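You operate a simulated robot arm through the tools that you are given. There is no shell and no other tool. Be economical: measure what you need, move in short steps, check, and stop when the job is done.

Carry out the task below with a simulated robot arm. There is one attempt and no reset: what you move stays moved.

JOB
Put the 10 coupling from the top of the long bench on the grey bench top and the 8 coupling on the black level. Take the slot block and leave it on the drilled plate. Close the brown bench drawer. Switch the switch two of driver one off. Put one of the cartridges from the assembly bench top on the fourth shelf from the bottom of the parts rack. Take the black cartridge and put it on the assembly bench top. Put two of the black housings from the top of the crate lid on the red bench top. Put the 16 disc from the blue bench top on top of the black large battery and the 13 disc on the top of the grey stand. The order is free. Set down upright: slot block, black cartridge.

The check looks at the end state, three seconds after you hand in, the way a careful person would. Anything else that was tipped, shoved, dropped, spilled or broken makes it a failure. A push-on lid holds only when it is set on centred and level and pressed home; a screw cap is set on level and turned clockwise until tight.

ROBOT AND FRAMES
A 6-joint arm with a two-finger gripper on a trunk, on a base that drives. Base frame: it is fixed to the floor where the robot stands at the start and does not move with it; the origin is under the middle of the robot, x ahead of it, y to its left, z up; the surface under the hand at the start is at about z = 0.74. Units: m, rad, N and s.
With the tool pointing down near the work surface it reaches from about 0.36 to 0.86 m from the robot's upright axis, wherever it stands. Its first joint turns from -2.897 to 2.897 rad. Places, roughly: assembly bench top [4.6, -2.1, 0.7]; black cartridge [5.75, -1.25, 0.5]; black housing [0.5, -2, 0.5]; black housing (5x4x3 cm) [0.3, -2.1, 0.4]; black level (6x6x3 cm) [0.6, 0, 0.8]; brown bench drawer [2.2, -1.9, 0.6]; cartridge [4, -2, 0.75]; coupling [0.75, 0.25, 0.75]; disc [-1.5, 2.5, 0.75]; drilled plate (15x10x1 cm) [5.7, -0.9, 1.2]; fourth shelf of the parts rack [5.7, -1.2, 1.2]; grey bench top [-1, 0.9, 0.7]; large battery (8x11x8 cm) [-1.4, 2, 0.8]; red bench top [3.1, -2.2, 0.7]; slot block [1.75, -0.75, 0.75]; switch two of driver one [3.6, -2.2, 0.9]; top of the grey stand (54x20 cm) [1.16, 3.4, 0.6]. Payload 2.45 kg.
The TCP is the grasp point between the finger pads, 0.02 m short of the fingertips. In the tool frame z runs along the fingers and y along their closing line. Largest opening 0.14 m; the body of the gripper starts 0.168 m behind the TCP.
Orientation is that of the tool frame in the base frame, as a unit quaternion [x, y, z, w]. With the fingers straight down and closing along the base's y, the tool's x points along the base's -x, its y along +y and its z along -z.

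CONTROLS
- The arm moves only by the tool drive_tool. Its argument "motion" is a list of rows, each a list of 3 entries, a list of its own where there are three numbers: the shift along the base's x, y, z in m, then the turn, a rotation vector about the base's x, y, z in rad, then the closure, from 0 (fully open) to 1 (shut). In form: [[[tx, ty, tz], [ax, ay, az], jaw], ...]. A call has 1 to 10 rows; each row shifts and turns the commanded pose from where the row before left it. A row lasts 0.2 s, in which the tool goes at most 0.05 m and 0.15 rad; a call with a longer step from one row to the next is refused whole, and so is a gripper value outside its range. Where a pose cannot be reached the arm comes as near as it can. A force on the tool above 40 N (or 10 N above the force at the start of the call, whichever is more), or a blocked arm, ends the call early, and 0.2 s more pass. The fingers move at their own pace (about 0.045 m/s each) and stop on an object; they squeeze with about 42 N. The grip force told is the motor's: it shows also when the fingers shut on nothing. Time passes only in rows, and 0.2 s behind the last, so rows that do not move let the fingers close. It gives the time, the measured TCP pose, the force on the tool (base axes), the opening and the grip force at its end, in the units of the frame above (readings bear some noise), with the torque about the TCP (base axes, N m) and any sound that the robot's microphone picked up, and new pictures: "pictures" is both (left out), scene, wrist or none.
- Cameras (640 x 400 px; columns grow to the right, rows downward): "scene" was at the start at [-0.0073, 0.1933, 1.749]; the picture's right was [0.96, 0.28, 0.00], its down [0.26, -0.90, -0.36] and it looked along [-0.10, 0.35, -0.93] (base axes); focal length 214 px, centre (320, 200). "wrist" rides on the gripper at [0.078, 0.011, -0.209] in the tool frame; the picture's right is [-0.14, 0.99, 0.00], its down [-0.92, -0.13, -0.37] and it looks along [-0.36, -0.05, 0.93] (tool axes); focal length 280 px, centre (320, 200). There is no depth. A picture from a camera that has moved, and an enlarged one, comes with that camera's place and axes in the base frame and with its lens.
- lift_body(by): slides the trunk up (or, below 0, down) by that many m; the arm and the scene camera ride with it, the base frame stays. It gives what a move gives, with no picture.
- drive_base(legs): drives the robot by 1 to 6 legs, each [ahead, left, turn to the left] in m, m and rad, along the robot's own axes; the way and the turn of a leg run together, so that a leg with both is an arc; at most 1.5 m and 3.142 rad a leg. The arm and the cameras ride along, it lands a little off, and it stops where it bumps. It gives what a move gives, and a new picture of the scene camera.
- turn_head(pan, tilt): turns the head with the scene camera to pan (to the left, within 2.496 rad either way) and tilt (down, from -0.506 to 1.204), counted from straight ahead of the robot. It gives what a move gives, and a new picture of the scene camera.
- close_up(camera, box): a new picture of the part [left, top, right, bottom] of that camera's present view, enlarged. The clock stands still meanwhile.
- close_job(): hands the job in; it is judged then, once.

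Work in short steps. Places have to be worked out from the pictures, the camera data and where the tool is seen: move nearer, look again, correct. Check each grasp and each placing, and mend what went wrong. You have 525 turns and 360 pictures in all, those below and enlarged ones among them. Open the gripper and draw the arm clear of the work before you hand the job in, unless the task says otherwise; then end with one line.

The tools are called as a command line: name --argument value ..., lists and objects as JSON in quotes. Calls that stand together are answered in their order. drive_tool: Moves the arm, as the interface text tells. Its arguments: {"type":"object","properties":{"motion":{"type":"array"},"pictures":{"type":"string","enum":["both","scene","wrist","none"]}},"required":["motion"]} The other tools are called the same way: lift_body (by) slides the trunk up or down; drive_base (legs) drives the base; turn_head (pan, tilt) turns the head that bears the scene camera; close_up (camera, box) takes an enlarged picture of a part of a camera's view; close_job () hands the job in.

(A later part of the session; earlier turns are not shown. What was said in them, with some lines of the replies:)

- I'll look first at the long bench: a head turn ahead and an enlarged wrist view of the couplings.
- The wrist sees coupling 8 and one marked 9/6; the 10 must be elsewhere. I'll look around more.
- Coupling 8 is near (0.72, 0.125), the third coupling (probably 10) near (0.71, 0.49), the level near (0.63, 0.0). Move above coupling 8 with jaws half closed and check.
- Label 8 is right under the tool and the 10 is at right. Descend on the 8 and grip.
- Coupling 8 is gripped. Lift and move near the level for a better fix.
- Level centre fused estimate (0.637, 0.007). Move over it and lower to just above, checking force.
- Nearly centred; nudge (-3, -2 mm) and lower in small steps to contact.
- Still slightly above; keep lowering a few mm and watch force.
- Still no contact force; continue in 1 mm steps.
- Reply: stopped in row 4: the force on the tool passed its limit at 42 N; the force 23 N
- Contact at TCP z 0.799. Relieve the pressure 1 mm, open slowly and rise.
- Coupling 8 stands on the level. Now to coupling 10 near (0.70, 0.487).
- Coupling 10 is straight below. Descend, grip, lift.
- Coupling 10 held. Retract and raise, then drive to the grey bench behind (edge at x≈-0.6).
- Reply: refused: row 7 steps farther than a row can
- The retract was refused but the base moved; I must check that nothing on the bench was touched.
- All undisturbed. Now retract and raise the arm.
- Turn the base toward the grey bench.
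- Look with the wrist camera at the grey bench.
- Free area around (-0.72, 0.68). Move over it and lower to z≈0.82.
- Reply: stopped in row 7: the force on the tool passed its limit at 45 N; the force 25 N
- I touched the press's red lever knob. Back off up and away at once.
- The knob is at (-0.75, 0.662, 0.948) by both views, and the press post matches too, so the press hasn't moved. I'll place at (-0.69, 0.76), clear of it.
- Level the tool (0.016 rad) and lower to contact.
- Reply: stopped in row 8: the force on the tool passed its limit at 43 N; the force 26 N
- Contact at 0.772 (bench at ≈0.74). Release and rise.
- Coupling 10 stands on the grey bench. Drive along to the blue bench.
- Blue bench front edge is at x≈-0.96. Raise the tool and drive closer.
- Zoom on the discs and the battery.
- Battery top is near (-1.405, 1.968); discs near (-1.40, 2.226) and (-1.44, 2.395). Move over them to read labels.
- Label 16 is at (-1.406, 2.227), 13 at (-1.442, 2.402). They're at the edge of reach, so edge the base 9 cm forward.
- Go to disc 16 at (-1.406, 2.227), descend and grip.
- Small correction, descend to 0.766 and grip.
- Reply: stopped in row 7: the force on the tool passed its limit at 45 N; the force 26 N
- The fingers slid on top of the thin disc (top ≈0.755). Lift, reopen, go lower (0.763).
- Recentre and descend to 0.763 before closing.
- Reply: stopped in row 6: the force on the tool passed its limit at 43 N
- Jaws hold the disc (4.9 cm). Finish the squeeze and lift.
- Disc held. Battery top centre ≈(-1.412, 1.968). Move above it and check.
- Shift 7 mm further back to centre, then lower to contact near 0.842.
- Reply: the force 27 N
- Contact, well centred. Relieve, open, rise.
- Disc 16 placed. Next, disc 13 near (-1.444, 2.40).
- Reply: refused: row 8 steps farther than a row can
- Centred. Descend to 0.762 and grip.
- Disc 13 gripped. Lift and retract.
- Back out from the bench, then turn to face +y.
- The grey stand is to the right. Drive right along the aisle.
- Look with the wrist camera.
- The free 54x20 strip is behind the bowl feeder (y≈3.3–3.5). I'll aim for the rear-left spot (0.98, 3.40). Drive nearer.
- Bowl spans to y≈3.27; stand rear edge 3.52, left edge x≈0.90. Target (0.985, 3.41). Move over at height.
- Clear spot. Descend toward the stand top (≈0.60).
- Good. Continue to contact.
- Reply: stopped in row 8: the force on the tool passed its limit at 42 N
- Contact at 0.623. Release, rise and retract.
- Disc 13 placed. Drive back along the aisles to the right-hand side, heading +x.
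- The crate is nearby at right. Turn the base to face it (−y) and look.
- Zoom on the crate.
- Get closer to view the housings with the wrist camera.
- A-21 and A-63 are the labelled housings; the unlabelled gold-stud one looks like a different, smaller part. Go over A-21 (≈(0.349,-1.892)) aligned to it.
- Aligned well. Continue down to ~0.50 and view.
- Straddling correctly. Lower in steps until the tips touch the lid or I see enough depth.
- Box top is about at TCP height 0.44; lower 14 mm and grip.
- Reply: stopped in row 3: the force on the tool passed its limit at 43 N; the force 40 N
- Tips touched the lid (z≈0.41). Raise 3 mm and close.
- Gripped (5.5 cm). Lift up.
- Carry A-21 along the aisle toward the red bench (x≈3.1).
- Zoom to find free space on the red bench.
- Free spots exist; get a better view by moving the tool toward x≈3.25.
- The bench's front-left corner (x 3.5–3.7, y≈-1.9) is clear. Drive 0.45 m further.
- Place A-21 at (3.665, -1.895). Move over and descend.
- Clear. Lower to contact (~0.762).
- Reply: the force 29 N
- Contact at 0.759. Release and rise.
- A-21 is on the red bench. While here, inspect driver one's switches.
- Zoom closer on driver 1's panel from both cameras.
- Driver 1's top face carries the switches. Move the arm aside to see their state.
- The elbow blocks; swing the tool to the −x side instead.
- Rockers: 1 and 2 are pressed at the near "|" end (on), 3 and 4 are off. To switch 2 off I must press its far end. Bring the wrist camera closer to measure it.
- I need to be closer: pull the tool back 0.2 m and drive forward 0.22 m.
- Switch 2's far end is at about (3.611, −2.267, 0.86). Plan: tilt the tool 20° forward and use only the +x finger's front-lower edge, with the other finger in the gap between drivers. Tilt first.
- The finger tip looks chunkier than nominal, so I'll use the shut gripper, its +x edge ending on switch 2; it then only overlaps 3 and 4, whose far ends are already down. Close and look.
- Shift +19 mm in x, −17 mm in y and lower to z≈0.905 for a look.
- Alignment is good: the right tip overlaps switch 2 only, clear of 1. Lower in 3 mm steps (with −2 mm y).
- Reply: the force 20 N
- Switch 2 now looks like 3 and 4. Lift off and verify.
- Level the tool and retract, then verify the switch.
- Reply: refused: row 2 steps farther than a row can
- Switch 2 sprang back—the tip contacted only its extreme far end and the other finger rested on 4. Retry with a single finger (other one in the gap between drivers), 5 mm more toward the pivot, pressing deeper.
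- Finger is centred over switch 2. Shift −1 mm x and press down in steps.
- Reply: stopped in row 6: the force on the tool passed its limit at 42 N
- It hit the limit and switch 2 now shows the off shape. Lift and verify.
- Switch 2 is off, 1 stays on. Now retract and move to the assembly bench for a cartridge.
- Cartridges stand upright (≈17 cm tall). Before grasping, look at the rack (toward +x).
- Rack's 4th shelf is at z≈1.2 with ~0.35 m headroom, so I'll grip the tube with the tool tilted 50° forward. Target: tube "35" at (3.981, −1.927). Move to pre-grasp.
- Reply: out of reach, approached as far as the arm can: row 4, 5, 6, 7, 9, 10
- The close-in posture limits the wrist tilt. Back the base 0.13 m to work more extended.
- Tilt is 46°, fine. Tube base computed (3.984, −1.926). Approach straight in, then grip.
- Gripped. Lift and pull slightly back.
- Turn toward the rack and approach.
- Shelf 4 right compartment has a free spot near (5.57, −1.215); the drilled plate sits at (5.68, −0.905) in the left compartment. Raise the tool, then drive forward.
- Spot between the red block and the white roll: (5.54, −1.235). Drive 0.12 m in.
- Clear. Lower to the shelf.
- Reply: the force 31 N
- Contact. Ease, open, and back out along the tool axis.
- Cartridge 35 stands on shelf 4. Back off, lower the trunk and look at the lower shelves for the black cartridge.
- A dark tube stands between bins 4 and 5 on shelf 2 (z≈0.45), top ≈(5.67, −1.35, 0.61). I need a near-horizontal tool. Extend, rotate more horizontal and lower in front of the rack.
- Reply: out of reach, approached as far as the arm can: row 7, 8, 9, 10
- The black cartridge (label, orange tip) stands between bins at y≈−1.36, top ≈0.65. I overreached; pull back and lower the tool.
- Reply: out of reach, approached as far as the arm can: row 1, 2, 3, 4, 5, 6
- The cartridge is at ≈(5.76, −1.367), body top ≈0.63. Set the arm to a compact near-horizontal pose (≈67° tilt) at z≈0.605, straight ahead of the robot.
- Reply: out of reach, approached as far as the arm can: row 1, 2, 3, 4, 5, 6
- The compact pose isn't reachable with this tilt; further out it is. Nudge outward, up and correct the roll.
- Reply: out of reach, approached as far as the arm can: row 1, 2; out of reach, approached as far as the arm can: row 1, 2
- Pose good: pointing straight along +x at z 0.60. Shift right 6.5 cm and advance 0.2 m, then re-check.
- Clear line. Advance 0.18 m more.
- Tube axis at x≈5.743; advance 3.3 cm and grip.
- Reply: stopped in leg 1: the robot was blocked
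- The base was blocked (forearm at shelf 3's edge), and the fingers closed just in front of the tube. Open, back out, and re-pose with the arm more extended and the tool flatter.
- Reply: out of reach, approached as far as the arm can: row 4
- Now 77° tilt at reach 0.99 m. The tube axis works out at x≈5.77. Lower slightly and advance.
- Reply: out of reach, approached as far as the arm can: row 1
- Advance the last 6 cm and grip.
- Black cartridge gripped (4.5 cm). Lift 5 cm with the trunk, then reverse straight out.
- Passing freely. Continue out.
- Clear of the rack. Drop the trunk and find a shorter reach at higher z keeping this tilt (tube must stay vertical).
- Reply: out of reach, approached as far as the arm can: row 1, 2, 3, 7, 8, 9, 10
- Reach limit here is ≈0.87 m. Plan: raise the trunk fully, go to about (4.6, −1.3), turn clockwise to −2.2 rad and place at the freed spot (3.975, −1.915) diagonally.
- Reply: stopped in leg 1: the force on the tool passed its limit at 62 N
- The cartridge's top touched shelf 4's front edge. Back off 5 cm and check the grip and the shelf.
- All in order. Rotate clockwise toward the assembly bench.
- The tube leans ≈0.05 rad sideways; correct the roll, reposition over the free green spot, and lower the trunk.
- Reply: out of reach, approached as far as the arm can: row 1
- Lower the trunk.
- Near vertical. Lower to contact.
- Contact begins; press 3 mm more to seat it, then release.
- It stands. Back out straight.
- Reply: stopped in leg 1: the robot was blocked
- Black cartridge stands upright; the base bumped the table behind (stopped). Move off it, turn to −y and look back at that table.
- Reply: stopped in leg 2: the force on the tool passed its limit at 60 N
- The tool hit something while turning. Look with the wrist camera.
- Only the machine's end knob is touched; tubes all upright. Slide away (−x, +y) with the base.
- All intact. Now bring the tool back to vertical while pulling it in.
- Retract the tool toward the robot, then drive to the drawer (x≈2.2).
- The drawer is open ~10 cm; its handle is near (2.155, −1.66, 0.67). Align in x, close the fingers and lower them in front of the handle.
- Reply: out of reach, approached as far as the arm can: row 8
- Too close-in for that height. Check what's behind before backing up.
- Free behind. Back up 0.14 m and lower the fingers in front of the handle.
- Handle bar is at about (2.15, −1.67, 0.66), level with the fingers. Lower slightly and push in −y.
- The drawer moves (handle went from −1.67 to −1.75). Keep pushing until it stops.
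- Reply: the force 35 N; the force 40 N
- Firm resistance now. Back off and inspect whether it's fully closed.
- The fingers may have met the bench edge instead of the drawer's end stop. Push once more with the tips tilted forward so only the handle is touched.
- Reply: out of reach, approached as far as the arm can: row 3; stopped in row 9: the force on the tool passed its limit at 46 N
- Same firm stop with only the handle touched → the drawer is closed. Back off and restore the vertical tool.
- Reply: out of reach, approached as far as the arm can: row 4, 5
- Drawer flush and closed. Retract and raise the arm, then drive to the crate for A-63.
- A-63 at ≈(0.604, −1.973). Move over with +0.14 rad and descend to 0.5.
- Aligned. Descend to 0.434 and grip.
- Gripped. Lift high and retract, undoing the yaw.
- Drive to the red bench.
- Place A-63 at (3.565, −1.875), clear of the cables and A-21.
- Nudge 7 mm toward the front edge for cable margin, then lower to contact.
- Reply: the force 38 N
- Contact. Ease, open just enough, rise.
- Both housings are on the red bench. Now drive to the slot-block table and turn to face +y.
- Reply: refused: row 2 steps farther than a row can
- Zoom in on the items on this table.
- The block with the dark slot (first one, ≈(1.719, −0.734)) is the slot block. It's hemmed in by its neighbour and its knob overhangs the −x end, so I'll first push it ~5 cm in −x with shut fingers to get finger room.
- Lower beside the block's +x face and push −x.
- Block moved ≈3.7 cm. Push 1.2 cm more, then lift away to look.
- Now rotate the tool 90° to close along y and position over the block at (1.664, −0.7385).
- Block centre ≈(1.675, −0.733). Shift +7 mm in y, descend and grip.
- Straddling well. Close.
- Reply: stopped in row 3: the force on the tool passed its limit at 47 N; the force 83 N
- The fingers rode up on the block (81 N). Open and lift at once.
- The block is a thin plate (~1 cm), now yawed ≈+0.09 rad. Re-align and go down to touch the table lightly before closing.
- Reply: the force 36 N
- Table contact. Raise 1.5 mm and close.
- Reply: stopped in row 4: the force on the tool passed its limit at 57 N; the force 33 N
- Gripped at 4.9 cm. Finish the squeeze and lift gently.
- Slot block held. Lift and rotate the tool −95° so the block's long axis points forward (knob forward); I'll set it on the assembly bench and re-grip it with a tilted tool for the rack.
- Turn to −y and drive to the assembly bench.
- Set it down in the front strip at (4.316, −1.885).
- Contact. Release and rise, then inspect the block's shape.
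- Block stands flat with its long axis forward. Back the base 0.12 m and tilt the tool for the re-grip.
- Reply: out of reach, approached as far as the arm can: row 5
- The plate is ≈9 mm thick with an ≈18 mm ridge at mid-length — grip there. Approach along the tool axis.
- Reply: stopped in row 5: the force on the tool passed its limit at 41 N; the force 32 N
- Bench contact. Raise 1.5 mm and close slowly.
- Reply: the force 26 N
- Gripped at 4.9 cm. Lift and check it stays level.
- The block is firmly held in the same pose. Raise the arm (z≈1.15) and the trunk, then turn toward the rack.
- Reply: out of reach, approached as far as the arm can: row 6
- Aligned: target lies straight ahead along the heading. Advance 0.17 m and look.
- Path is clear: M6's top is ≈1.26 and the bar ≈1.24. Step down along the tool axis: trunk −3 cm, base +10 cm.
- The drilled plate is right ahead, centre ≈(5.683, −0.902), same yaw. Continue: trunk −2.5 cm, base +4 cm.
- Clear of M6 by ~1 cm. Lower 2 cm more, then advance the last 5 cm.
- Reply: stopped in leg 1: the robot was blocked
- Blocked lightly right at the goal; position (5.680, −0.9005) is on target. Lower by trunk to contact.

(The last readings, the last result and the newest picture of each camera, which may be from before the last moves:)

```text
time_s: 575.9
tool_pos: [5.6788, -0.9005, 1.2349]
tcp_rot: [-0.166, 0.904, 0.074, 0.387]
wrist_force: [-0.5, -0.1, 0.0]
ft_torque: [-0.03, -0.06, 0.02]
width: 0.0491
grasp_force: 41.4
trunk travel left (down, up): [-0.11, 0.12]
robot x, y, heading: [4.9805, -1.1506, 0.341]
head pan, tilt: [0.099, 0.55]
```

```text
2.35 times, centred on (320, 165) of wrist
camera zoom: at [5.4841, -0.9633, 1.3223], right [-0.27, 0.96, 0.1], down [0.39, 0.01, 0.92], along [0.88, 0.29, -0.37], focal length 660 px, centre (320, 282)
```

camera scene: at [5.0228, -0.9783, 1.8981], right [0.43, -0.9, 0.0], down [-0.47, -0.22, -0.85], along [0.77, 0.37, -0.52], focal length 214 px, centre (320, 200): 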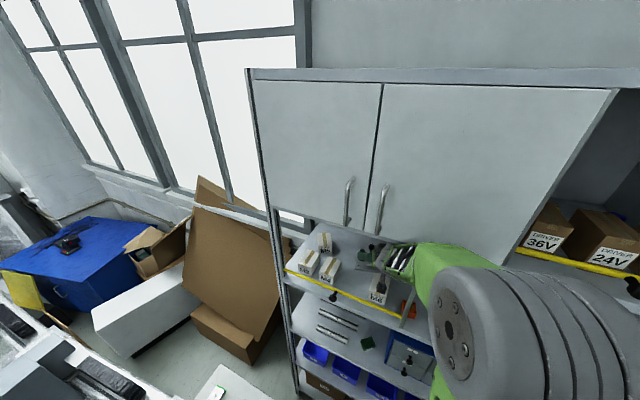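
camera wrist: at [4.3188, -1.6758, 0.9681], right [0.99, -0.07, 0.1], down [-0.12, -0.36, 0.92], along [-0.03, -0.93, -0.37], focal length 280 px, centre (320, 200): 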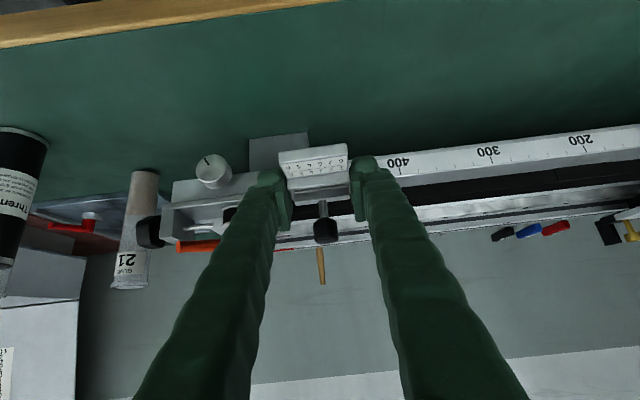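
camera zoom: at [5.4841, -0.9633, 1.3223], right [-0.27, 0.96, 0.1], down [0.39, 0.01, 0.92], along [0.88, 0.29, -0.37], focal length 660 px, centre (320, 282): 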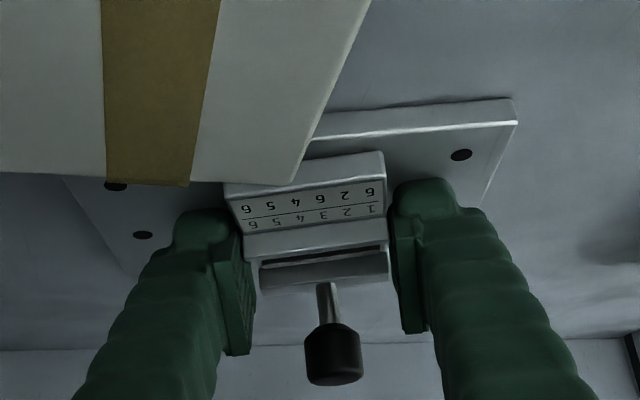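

lift_body --by -0.003

lift_body --by -0.003

lift_body --by -0.002

```text
time_s: 576.5
tool_pos: [5.6788, -0.9013, 1.2353]
tcp_rot: [-0.166, 0.903, 0.074, 0.39]
wrist_force: [1.0, -1.0, 15.0]
ft_torque: [-0.21, -0.62, -0.02]
width: 0.0488
grasp_force: 41.9
trunk travel left (down, up): [-0.107, 0.123]
robot x, y, heading: [4.9817, -1.1457, 0.344]
head pan, tilt: [0.099, 0.55]
```

```text
time_s: 577.0
tool_pos: [5.6795, -0.8999, 1.2341]
tcp_rot: [-0.167, 0.902, 0.075, 0.391]
wrist_force: [3.0, -1.5, 35.6]
ft_torque: [-0.29, -0.85, 0.13]
width: 0.0492
grasp_force: 41.5
trunk travel left (down, up): [-0.104, 0.126]
robot x, y, heading: [4.9823, -1.1486, 0.347]
head pan, tilt: [0.099, 0.55]
```

```text
time_s: 577.5
tool_pos: [5.6813, -0.8985, 1.2346]
tcp_rot: [-0.167, 0.901, 0.076, 0.394]
wrist_force: [2.5, 0.1, 9.8]
ft_torque: [-0.31, -0.1, -0.07]
width: 0.0489
grasp_force: 42.2
trunk travel left (down, up): [-0.102, 0.128]
robot x, y, heading: [4.9799, -1.1535, 0.342]
head pan, tilt: [0.099, 0.55]
stopped: the force on the tool passed its limit at 46 N (the readings are from after the stop); the commanded pose is now the measured one
```

Seated. Open and check.

drive_tool --motion '[[[0, 0, 0.001], [0, 0, 0], 0.62], [[0, 0, 0], [0, 0, 0], 0.58], [[0, 0, 0], [0, 0, 0], 0.54], [[0, 0, 0], [0, 0, 0], 0.5], [[0, 0, 0], [0, 0, 0], 0.48]]' --pictures "wrist"

close_up --camera "wrist" --box '[220, 80, 420, 250]'

```text
time_s: 578.6
tool_pos: [5.6808, -0.8993, 1.2339]
tcp_rot: [-0.166, 0.902, 0.075, 0.392]
wrist_force: [-1.3, 3.4, 9.1]
ft_torque: [-0.35, -0.1, 0.04]
width: 0.0706
grasp_force: 0.2
trunk travel left (down, up): [-0.102, 0.128]
robot x, y, heading: [4.982, -1.1517, 0.342]
head pan, tilt: [0.099, 0.55]
camera wrist: at [5.485, -0.9624, 1.3189], right [-0.27, 0.96, 0.11], down [0.38, 0.0, 0.92], along [0.89, 0.29, -0.37], focal length 280 px, centre (320, 200)
```

wrist: 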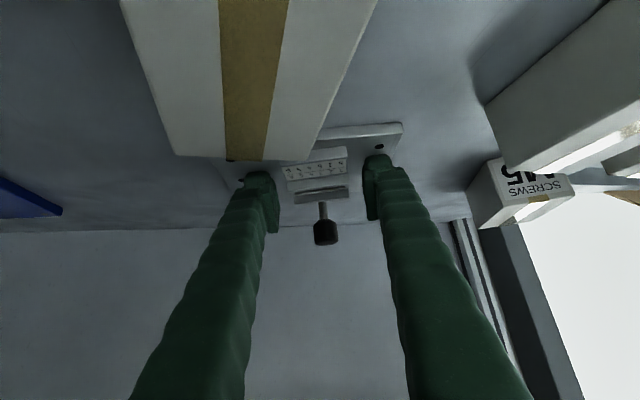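

```text
2.35 times, centred on (320, 165) of wrist
camera zoom: at [5.485, -0.9624, 1.3189], right [-0.27, 0.96, 0.11], down [0.38, 0.0, 0.92], along [0.89, 0.29, -0.37], focal length 660 px, centre (320, 282)
```

zoom: 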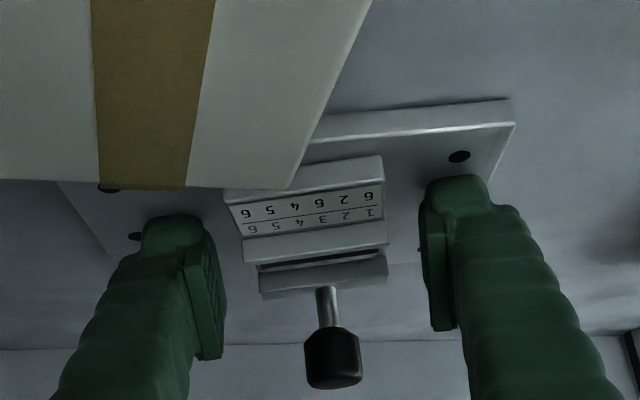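

The slot block sits flat on the drilled plate. Retreat stepwise along the tool axis.

lift_body --by 0.01

drive_base --legs '[[-0.035, 0, 0]]'

lift_body --by 0.035

drive_base --legs '[[-0.03, 0, 0]]'

lift_body --by 0.035

close_up --camera "wrist" --box '[0, 0, 640, 400]'

```text
time_s: 579.2
tool_pos: [5.6805, -0.8999, 1.242]
tcp_rot: [-0.166, 0.902, 0.074, 0.392]
wrist_force: [0.3, -0.1, 0.1]
ft_torque: [-0.01, 0.01, -0.01]
width: 0.0729
grasp_force: 0.0
trunk travel left (down, up): [-0.112, 0.118]
robot x, y, heading: [4.9778, -1.1517, 0.345]
head pan, tilt: [0.099, 0.55]
```

```text
time_s: 580.1
tool_pos: [5.6478, -0.9115, 1.2439]
tcp_rot: [-0.167, 0.901, 0.076, 0.392]
wrist_force: [-0.9, 0.3, -0.2]
ft_torque: [0.01, -0.02, -0.02]
width: 0.0727
grasp_force: 0.0
trunk travel left (down, up): [-0.112, 0.118]
robot x, y, heading: [4.9492, -1.1671, 0.344]
head pan, tilt: [0.099, 0.55]
camera scene: at [4.9878, -0.991, 1.8855], right [0.43, -0.9, 0.0], down [-0.47, -0.22, -0.85], along [0.77, 0.37, -0.52], focal length 214 px, centre (320, 200)
```

scene: 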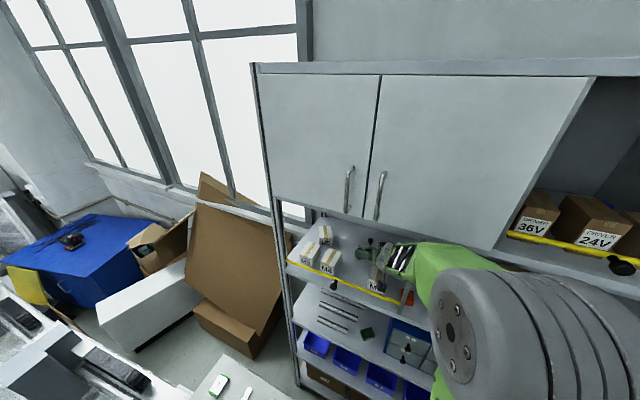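

```text
time_s: 580.9
tool_pos: [5.6483, -0.911, 1.2786]
tcp_rot: [-0.165, 0.902, 0.075, 0.392]
wrist_force: [-0.7, 1.1, -1.2]
ft_torque: [0.0, -0.03, -0.02]
width: 0.0727
grasp_force: 0.1
trunk travel left (down, up): [-0.147, 0.083]
robot x, y, heading: [4.9482, -1.1642, 0.339]
head pan, tilt: [0.099, 0.55]
```

```text
time_s: 581.7
tool_pos: [5.6188, -0.922, 1.2807]
tcp_rot: [-0.166, 0.901, 0.075, 0.394]
wrist_force: [-0.3, -0.9, 0.3]
ft_torque: [-0.02, -0.06, -0.01]
width: 0.0729
grasp_force: 0.0
trunk travel left (down, up): [-0.147, 0.083]
robot x, y, heading: [4.9209, -1.1739, 0.343]
head pan, tilt: [0.099, 0.55]
camera scene: at [4.959, -1.0013, 1.9205], right [0.43, -0.9, 0.0], down [-0.47, -0.22, -0.85], along [0.77, 0.37, -0.52], focal length 214 px, centre (320, 200)
```

scene: 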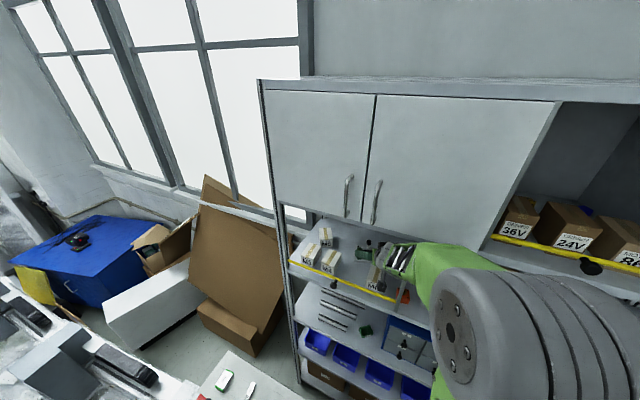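

```text
time_s: 582.5
tool_pos: [5.62, -0.9207, 1.3137]
tcp_rot: [-0.166, 0.902, 0.075, 0.392]
wrist_force: [0.1, 0.6, 0.2]
ft_torque: [-0.01, -0.01, -0.01]
width: 0.0729
grasp_force: 0.1
trunk travel left (down, up): [-0.182, 0.048]
robot x, y, heading: [4.9206, -1.1758, 0.345]
head pan, tilt: [0.099, 0.55]
```

```text
1.00 times, centred on (320, 200) of wrist (not enlarged: the box is as wide or as high as the picture)
camera zoom: at [5.4246, -0.9845, 1.399], right [-0.27, 0.96, 0.11], down [0.38, 0.0, 0.92], along [0.89, 0.29, -0.37], focal length 280 px, centre (320, 200)
```

zoom: 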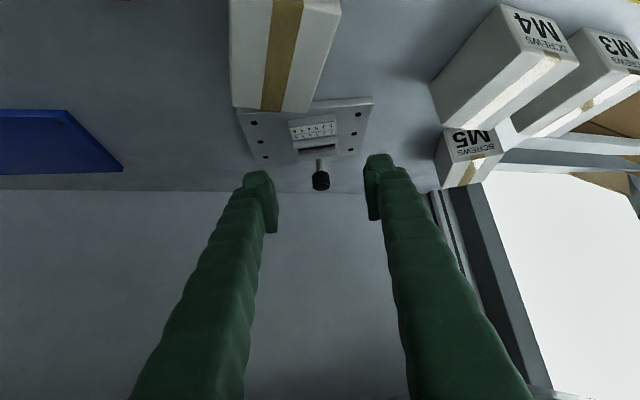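

Block is centred and flat on the plate. Back out fully.

drive_base --legs '[[-0.35, 0, 0]]'

close_up --camera "scene" --box '[270, 170, 480, 290]'

```text
time_s: 584.8
tool_pos: [5.2899, -1.041, 1.315]
tcp_rot: [-0.165, 0.902, 0.074, 0.393]
wrist_force: [-0.4, -0.5, 0.2]
ft_torque: [-0.01, -0.06, 0.01]
width: 0.073
grasp_force: 0.1
trunk travel left (down, up): [-0.182, 0.048]
robot x, y, heading: [4.5863, -1.2891, 0.339]
head pan, tilt: [0.099, 0.55]
camera scene: at [4.6306, -1.1188, 1.9554], right [0.43, -0.9, 0.0], down [-0.47, -0.22, -0.85], along [0.77, 0.36, -0.52], focal length 214 px, centre (320, 200)
```

scene: 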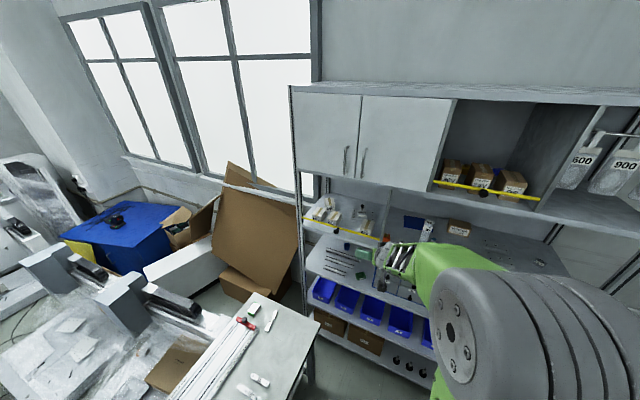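

```text
3.05 times, centred on (375, 230) of scene
camera zoom: at [4.6306, -1.1188, 1.9554], right [0.43, -0.9, 0.0], down [-0.47, -0.22, -0.85], along [0.77, 0.36, -0.52], focal length 654 px, centre (152, 109)
```

zoom: 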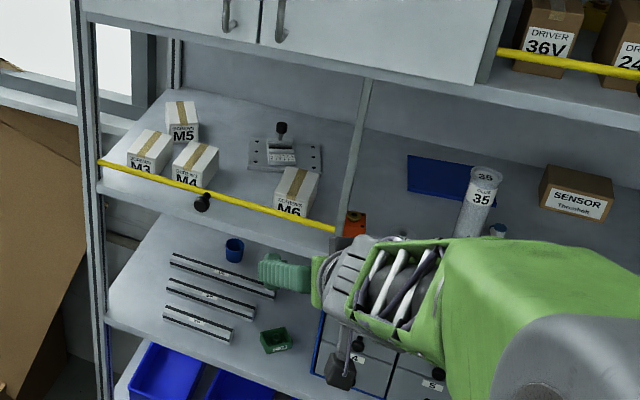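

Slot block, M-boxes, bar and cartridge 35 are all fine. Do a last check of the red and assembly benches.

drive_base --legs '[[0, 0, -1.0]]'

turn_head --pan -1.5 --tilt 0.6

close_up --camera "scene" --box '[120, 150, 400, 325]'

```text
time_s: 587.7
tool_pos: [5.1797, -1.7472, 1.3139]
tcp_rot: [0.288, 0.871, -0.122, 0.38]
wrist_force: [-0.2, 0.1, -0.5]
ft_torque: [0.04, -0.02, 0.02]
width: 0.0728
grasp_force: 0.0
trunk travel left (down, up): [-0.182, 0.048]
robot x, y, heading: [4.5914, -1.2929, -0.658]
head pan, tilt: [0.099, 0.55]
camera scene: at [4.7578, -1.2353, 1.9553], right [-0.53, -0.85, 0.0], down [-0.44, 0.28, -0.85], along [0.72, -0.45, -0.52], focal length 214 px, centre (320, 200)
```

scene: 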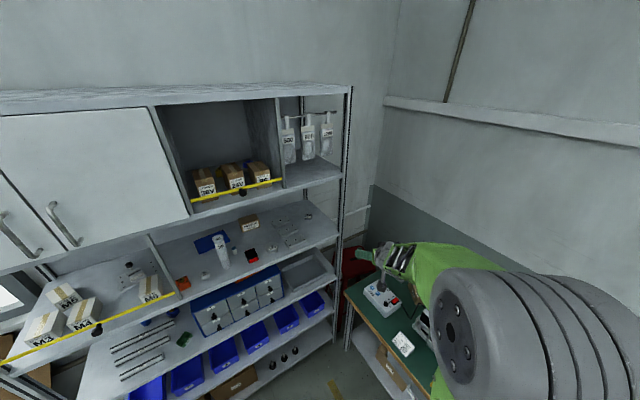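

```text
time_s: 589.4
tool_pos: [5.1794, -1.7463, 1.3146]
tcp_rot: [0.287, 0.871, -0.122, 0.38]
wrist_force: [0.4, -0.7, -0.6]
ft_torque: [0.03, 0.0, 0.0]
width: 0.0731
grasp_force: 0.0
trunk travel left (down, up): [-0.182, 0.048]
robot x, y, heading: [4.5878, -1.2919, -0.657]
head pan, tilt: [-1.499, 0.6]
camera scene: at [4.6328, -1.2611, 1.9508], right [-0.83, 0.55, 0.0], down [0.31, 0.47, -0.83], along [-0.46, -0.69, -0.56], focal length 214 px, centre (320, 200)
```

scene: 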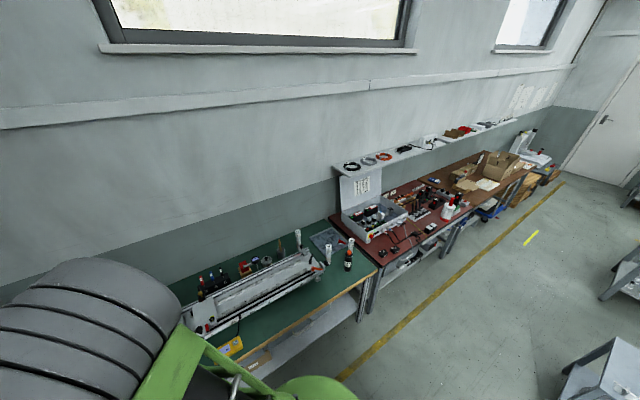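

```text
2.29 times, centred on (260, 238) of scene
camera zoom: at [4.6328, -1.2611, 1.9508], right [-0.83, 0.55, 0.0], down [0.31, 0.47, -0.83], along [-0.46, -0.69, -0.56], focal length 490 px, centre (457, 114)
```

zoom: 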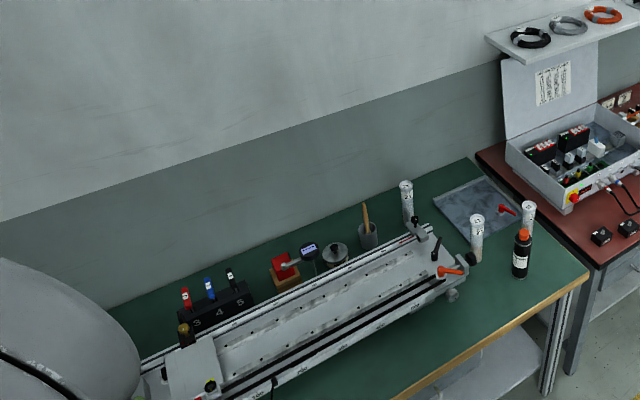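

Both housings, the black cartridge and tubes stand fine. One last zoom on driver 1's switches.

close_up --camera "scene" --box '[342, 198, 382, 225]'

```text
14.81 times, centred on (362, 212) of scene
camera zoom: at [4.6328, -1.2611, 1.9508], right [-0.83, 0.55, 0.0], down [0.31, 0.47, -0.83], along [-0.46, -0.69, -0.56], focal length 3177 px, centre (-302, 30)
```

zoom: 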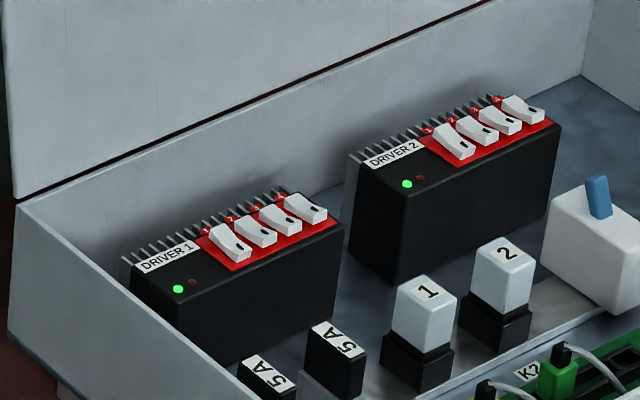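

Switch 2 of driver one is off, switch 1 is unchanged, the gripper is open and the arm is clear. Handing in.

close_job

```text
The job is handed in.
```

All the tasks on the list are done and the job is handed in; the one judgement call is that I took the block with the dark slot as the slot block, though the one beside it also fits the given rough position.
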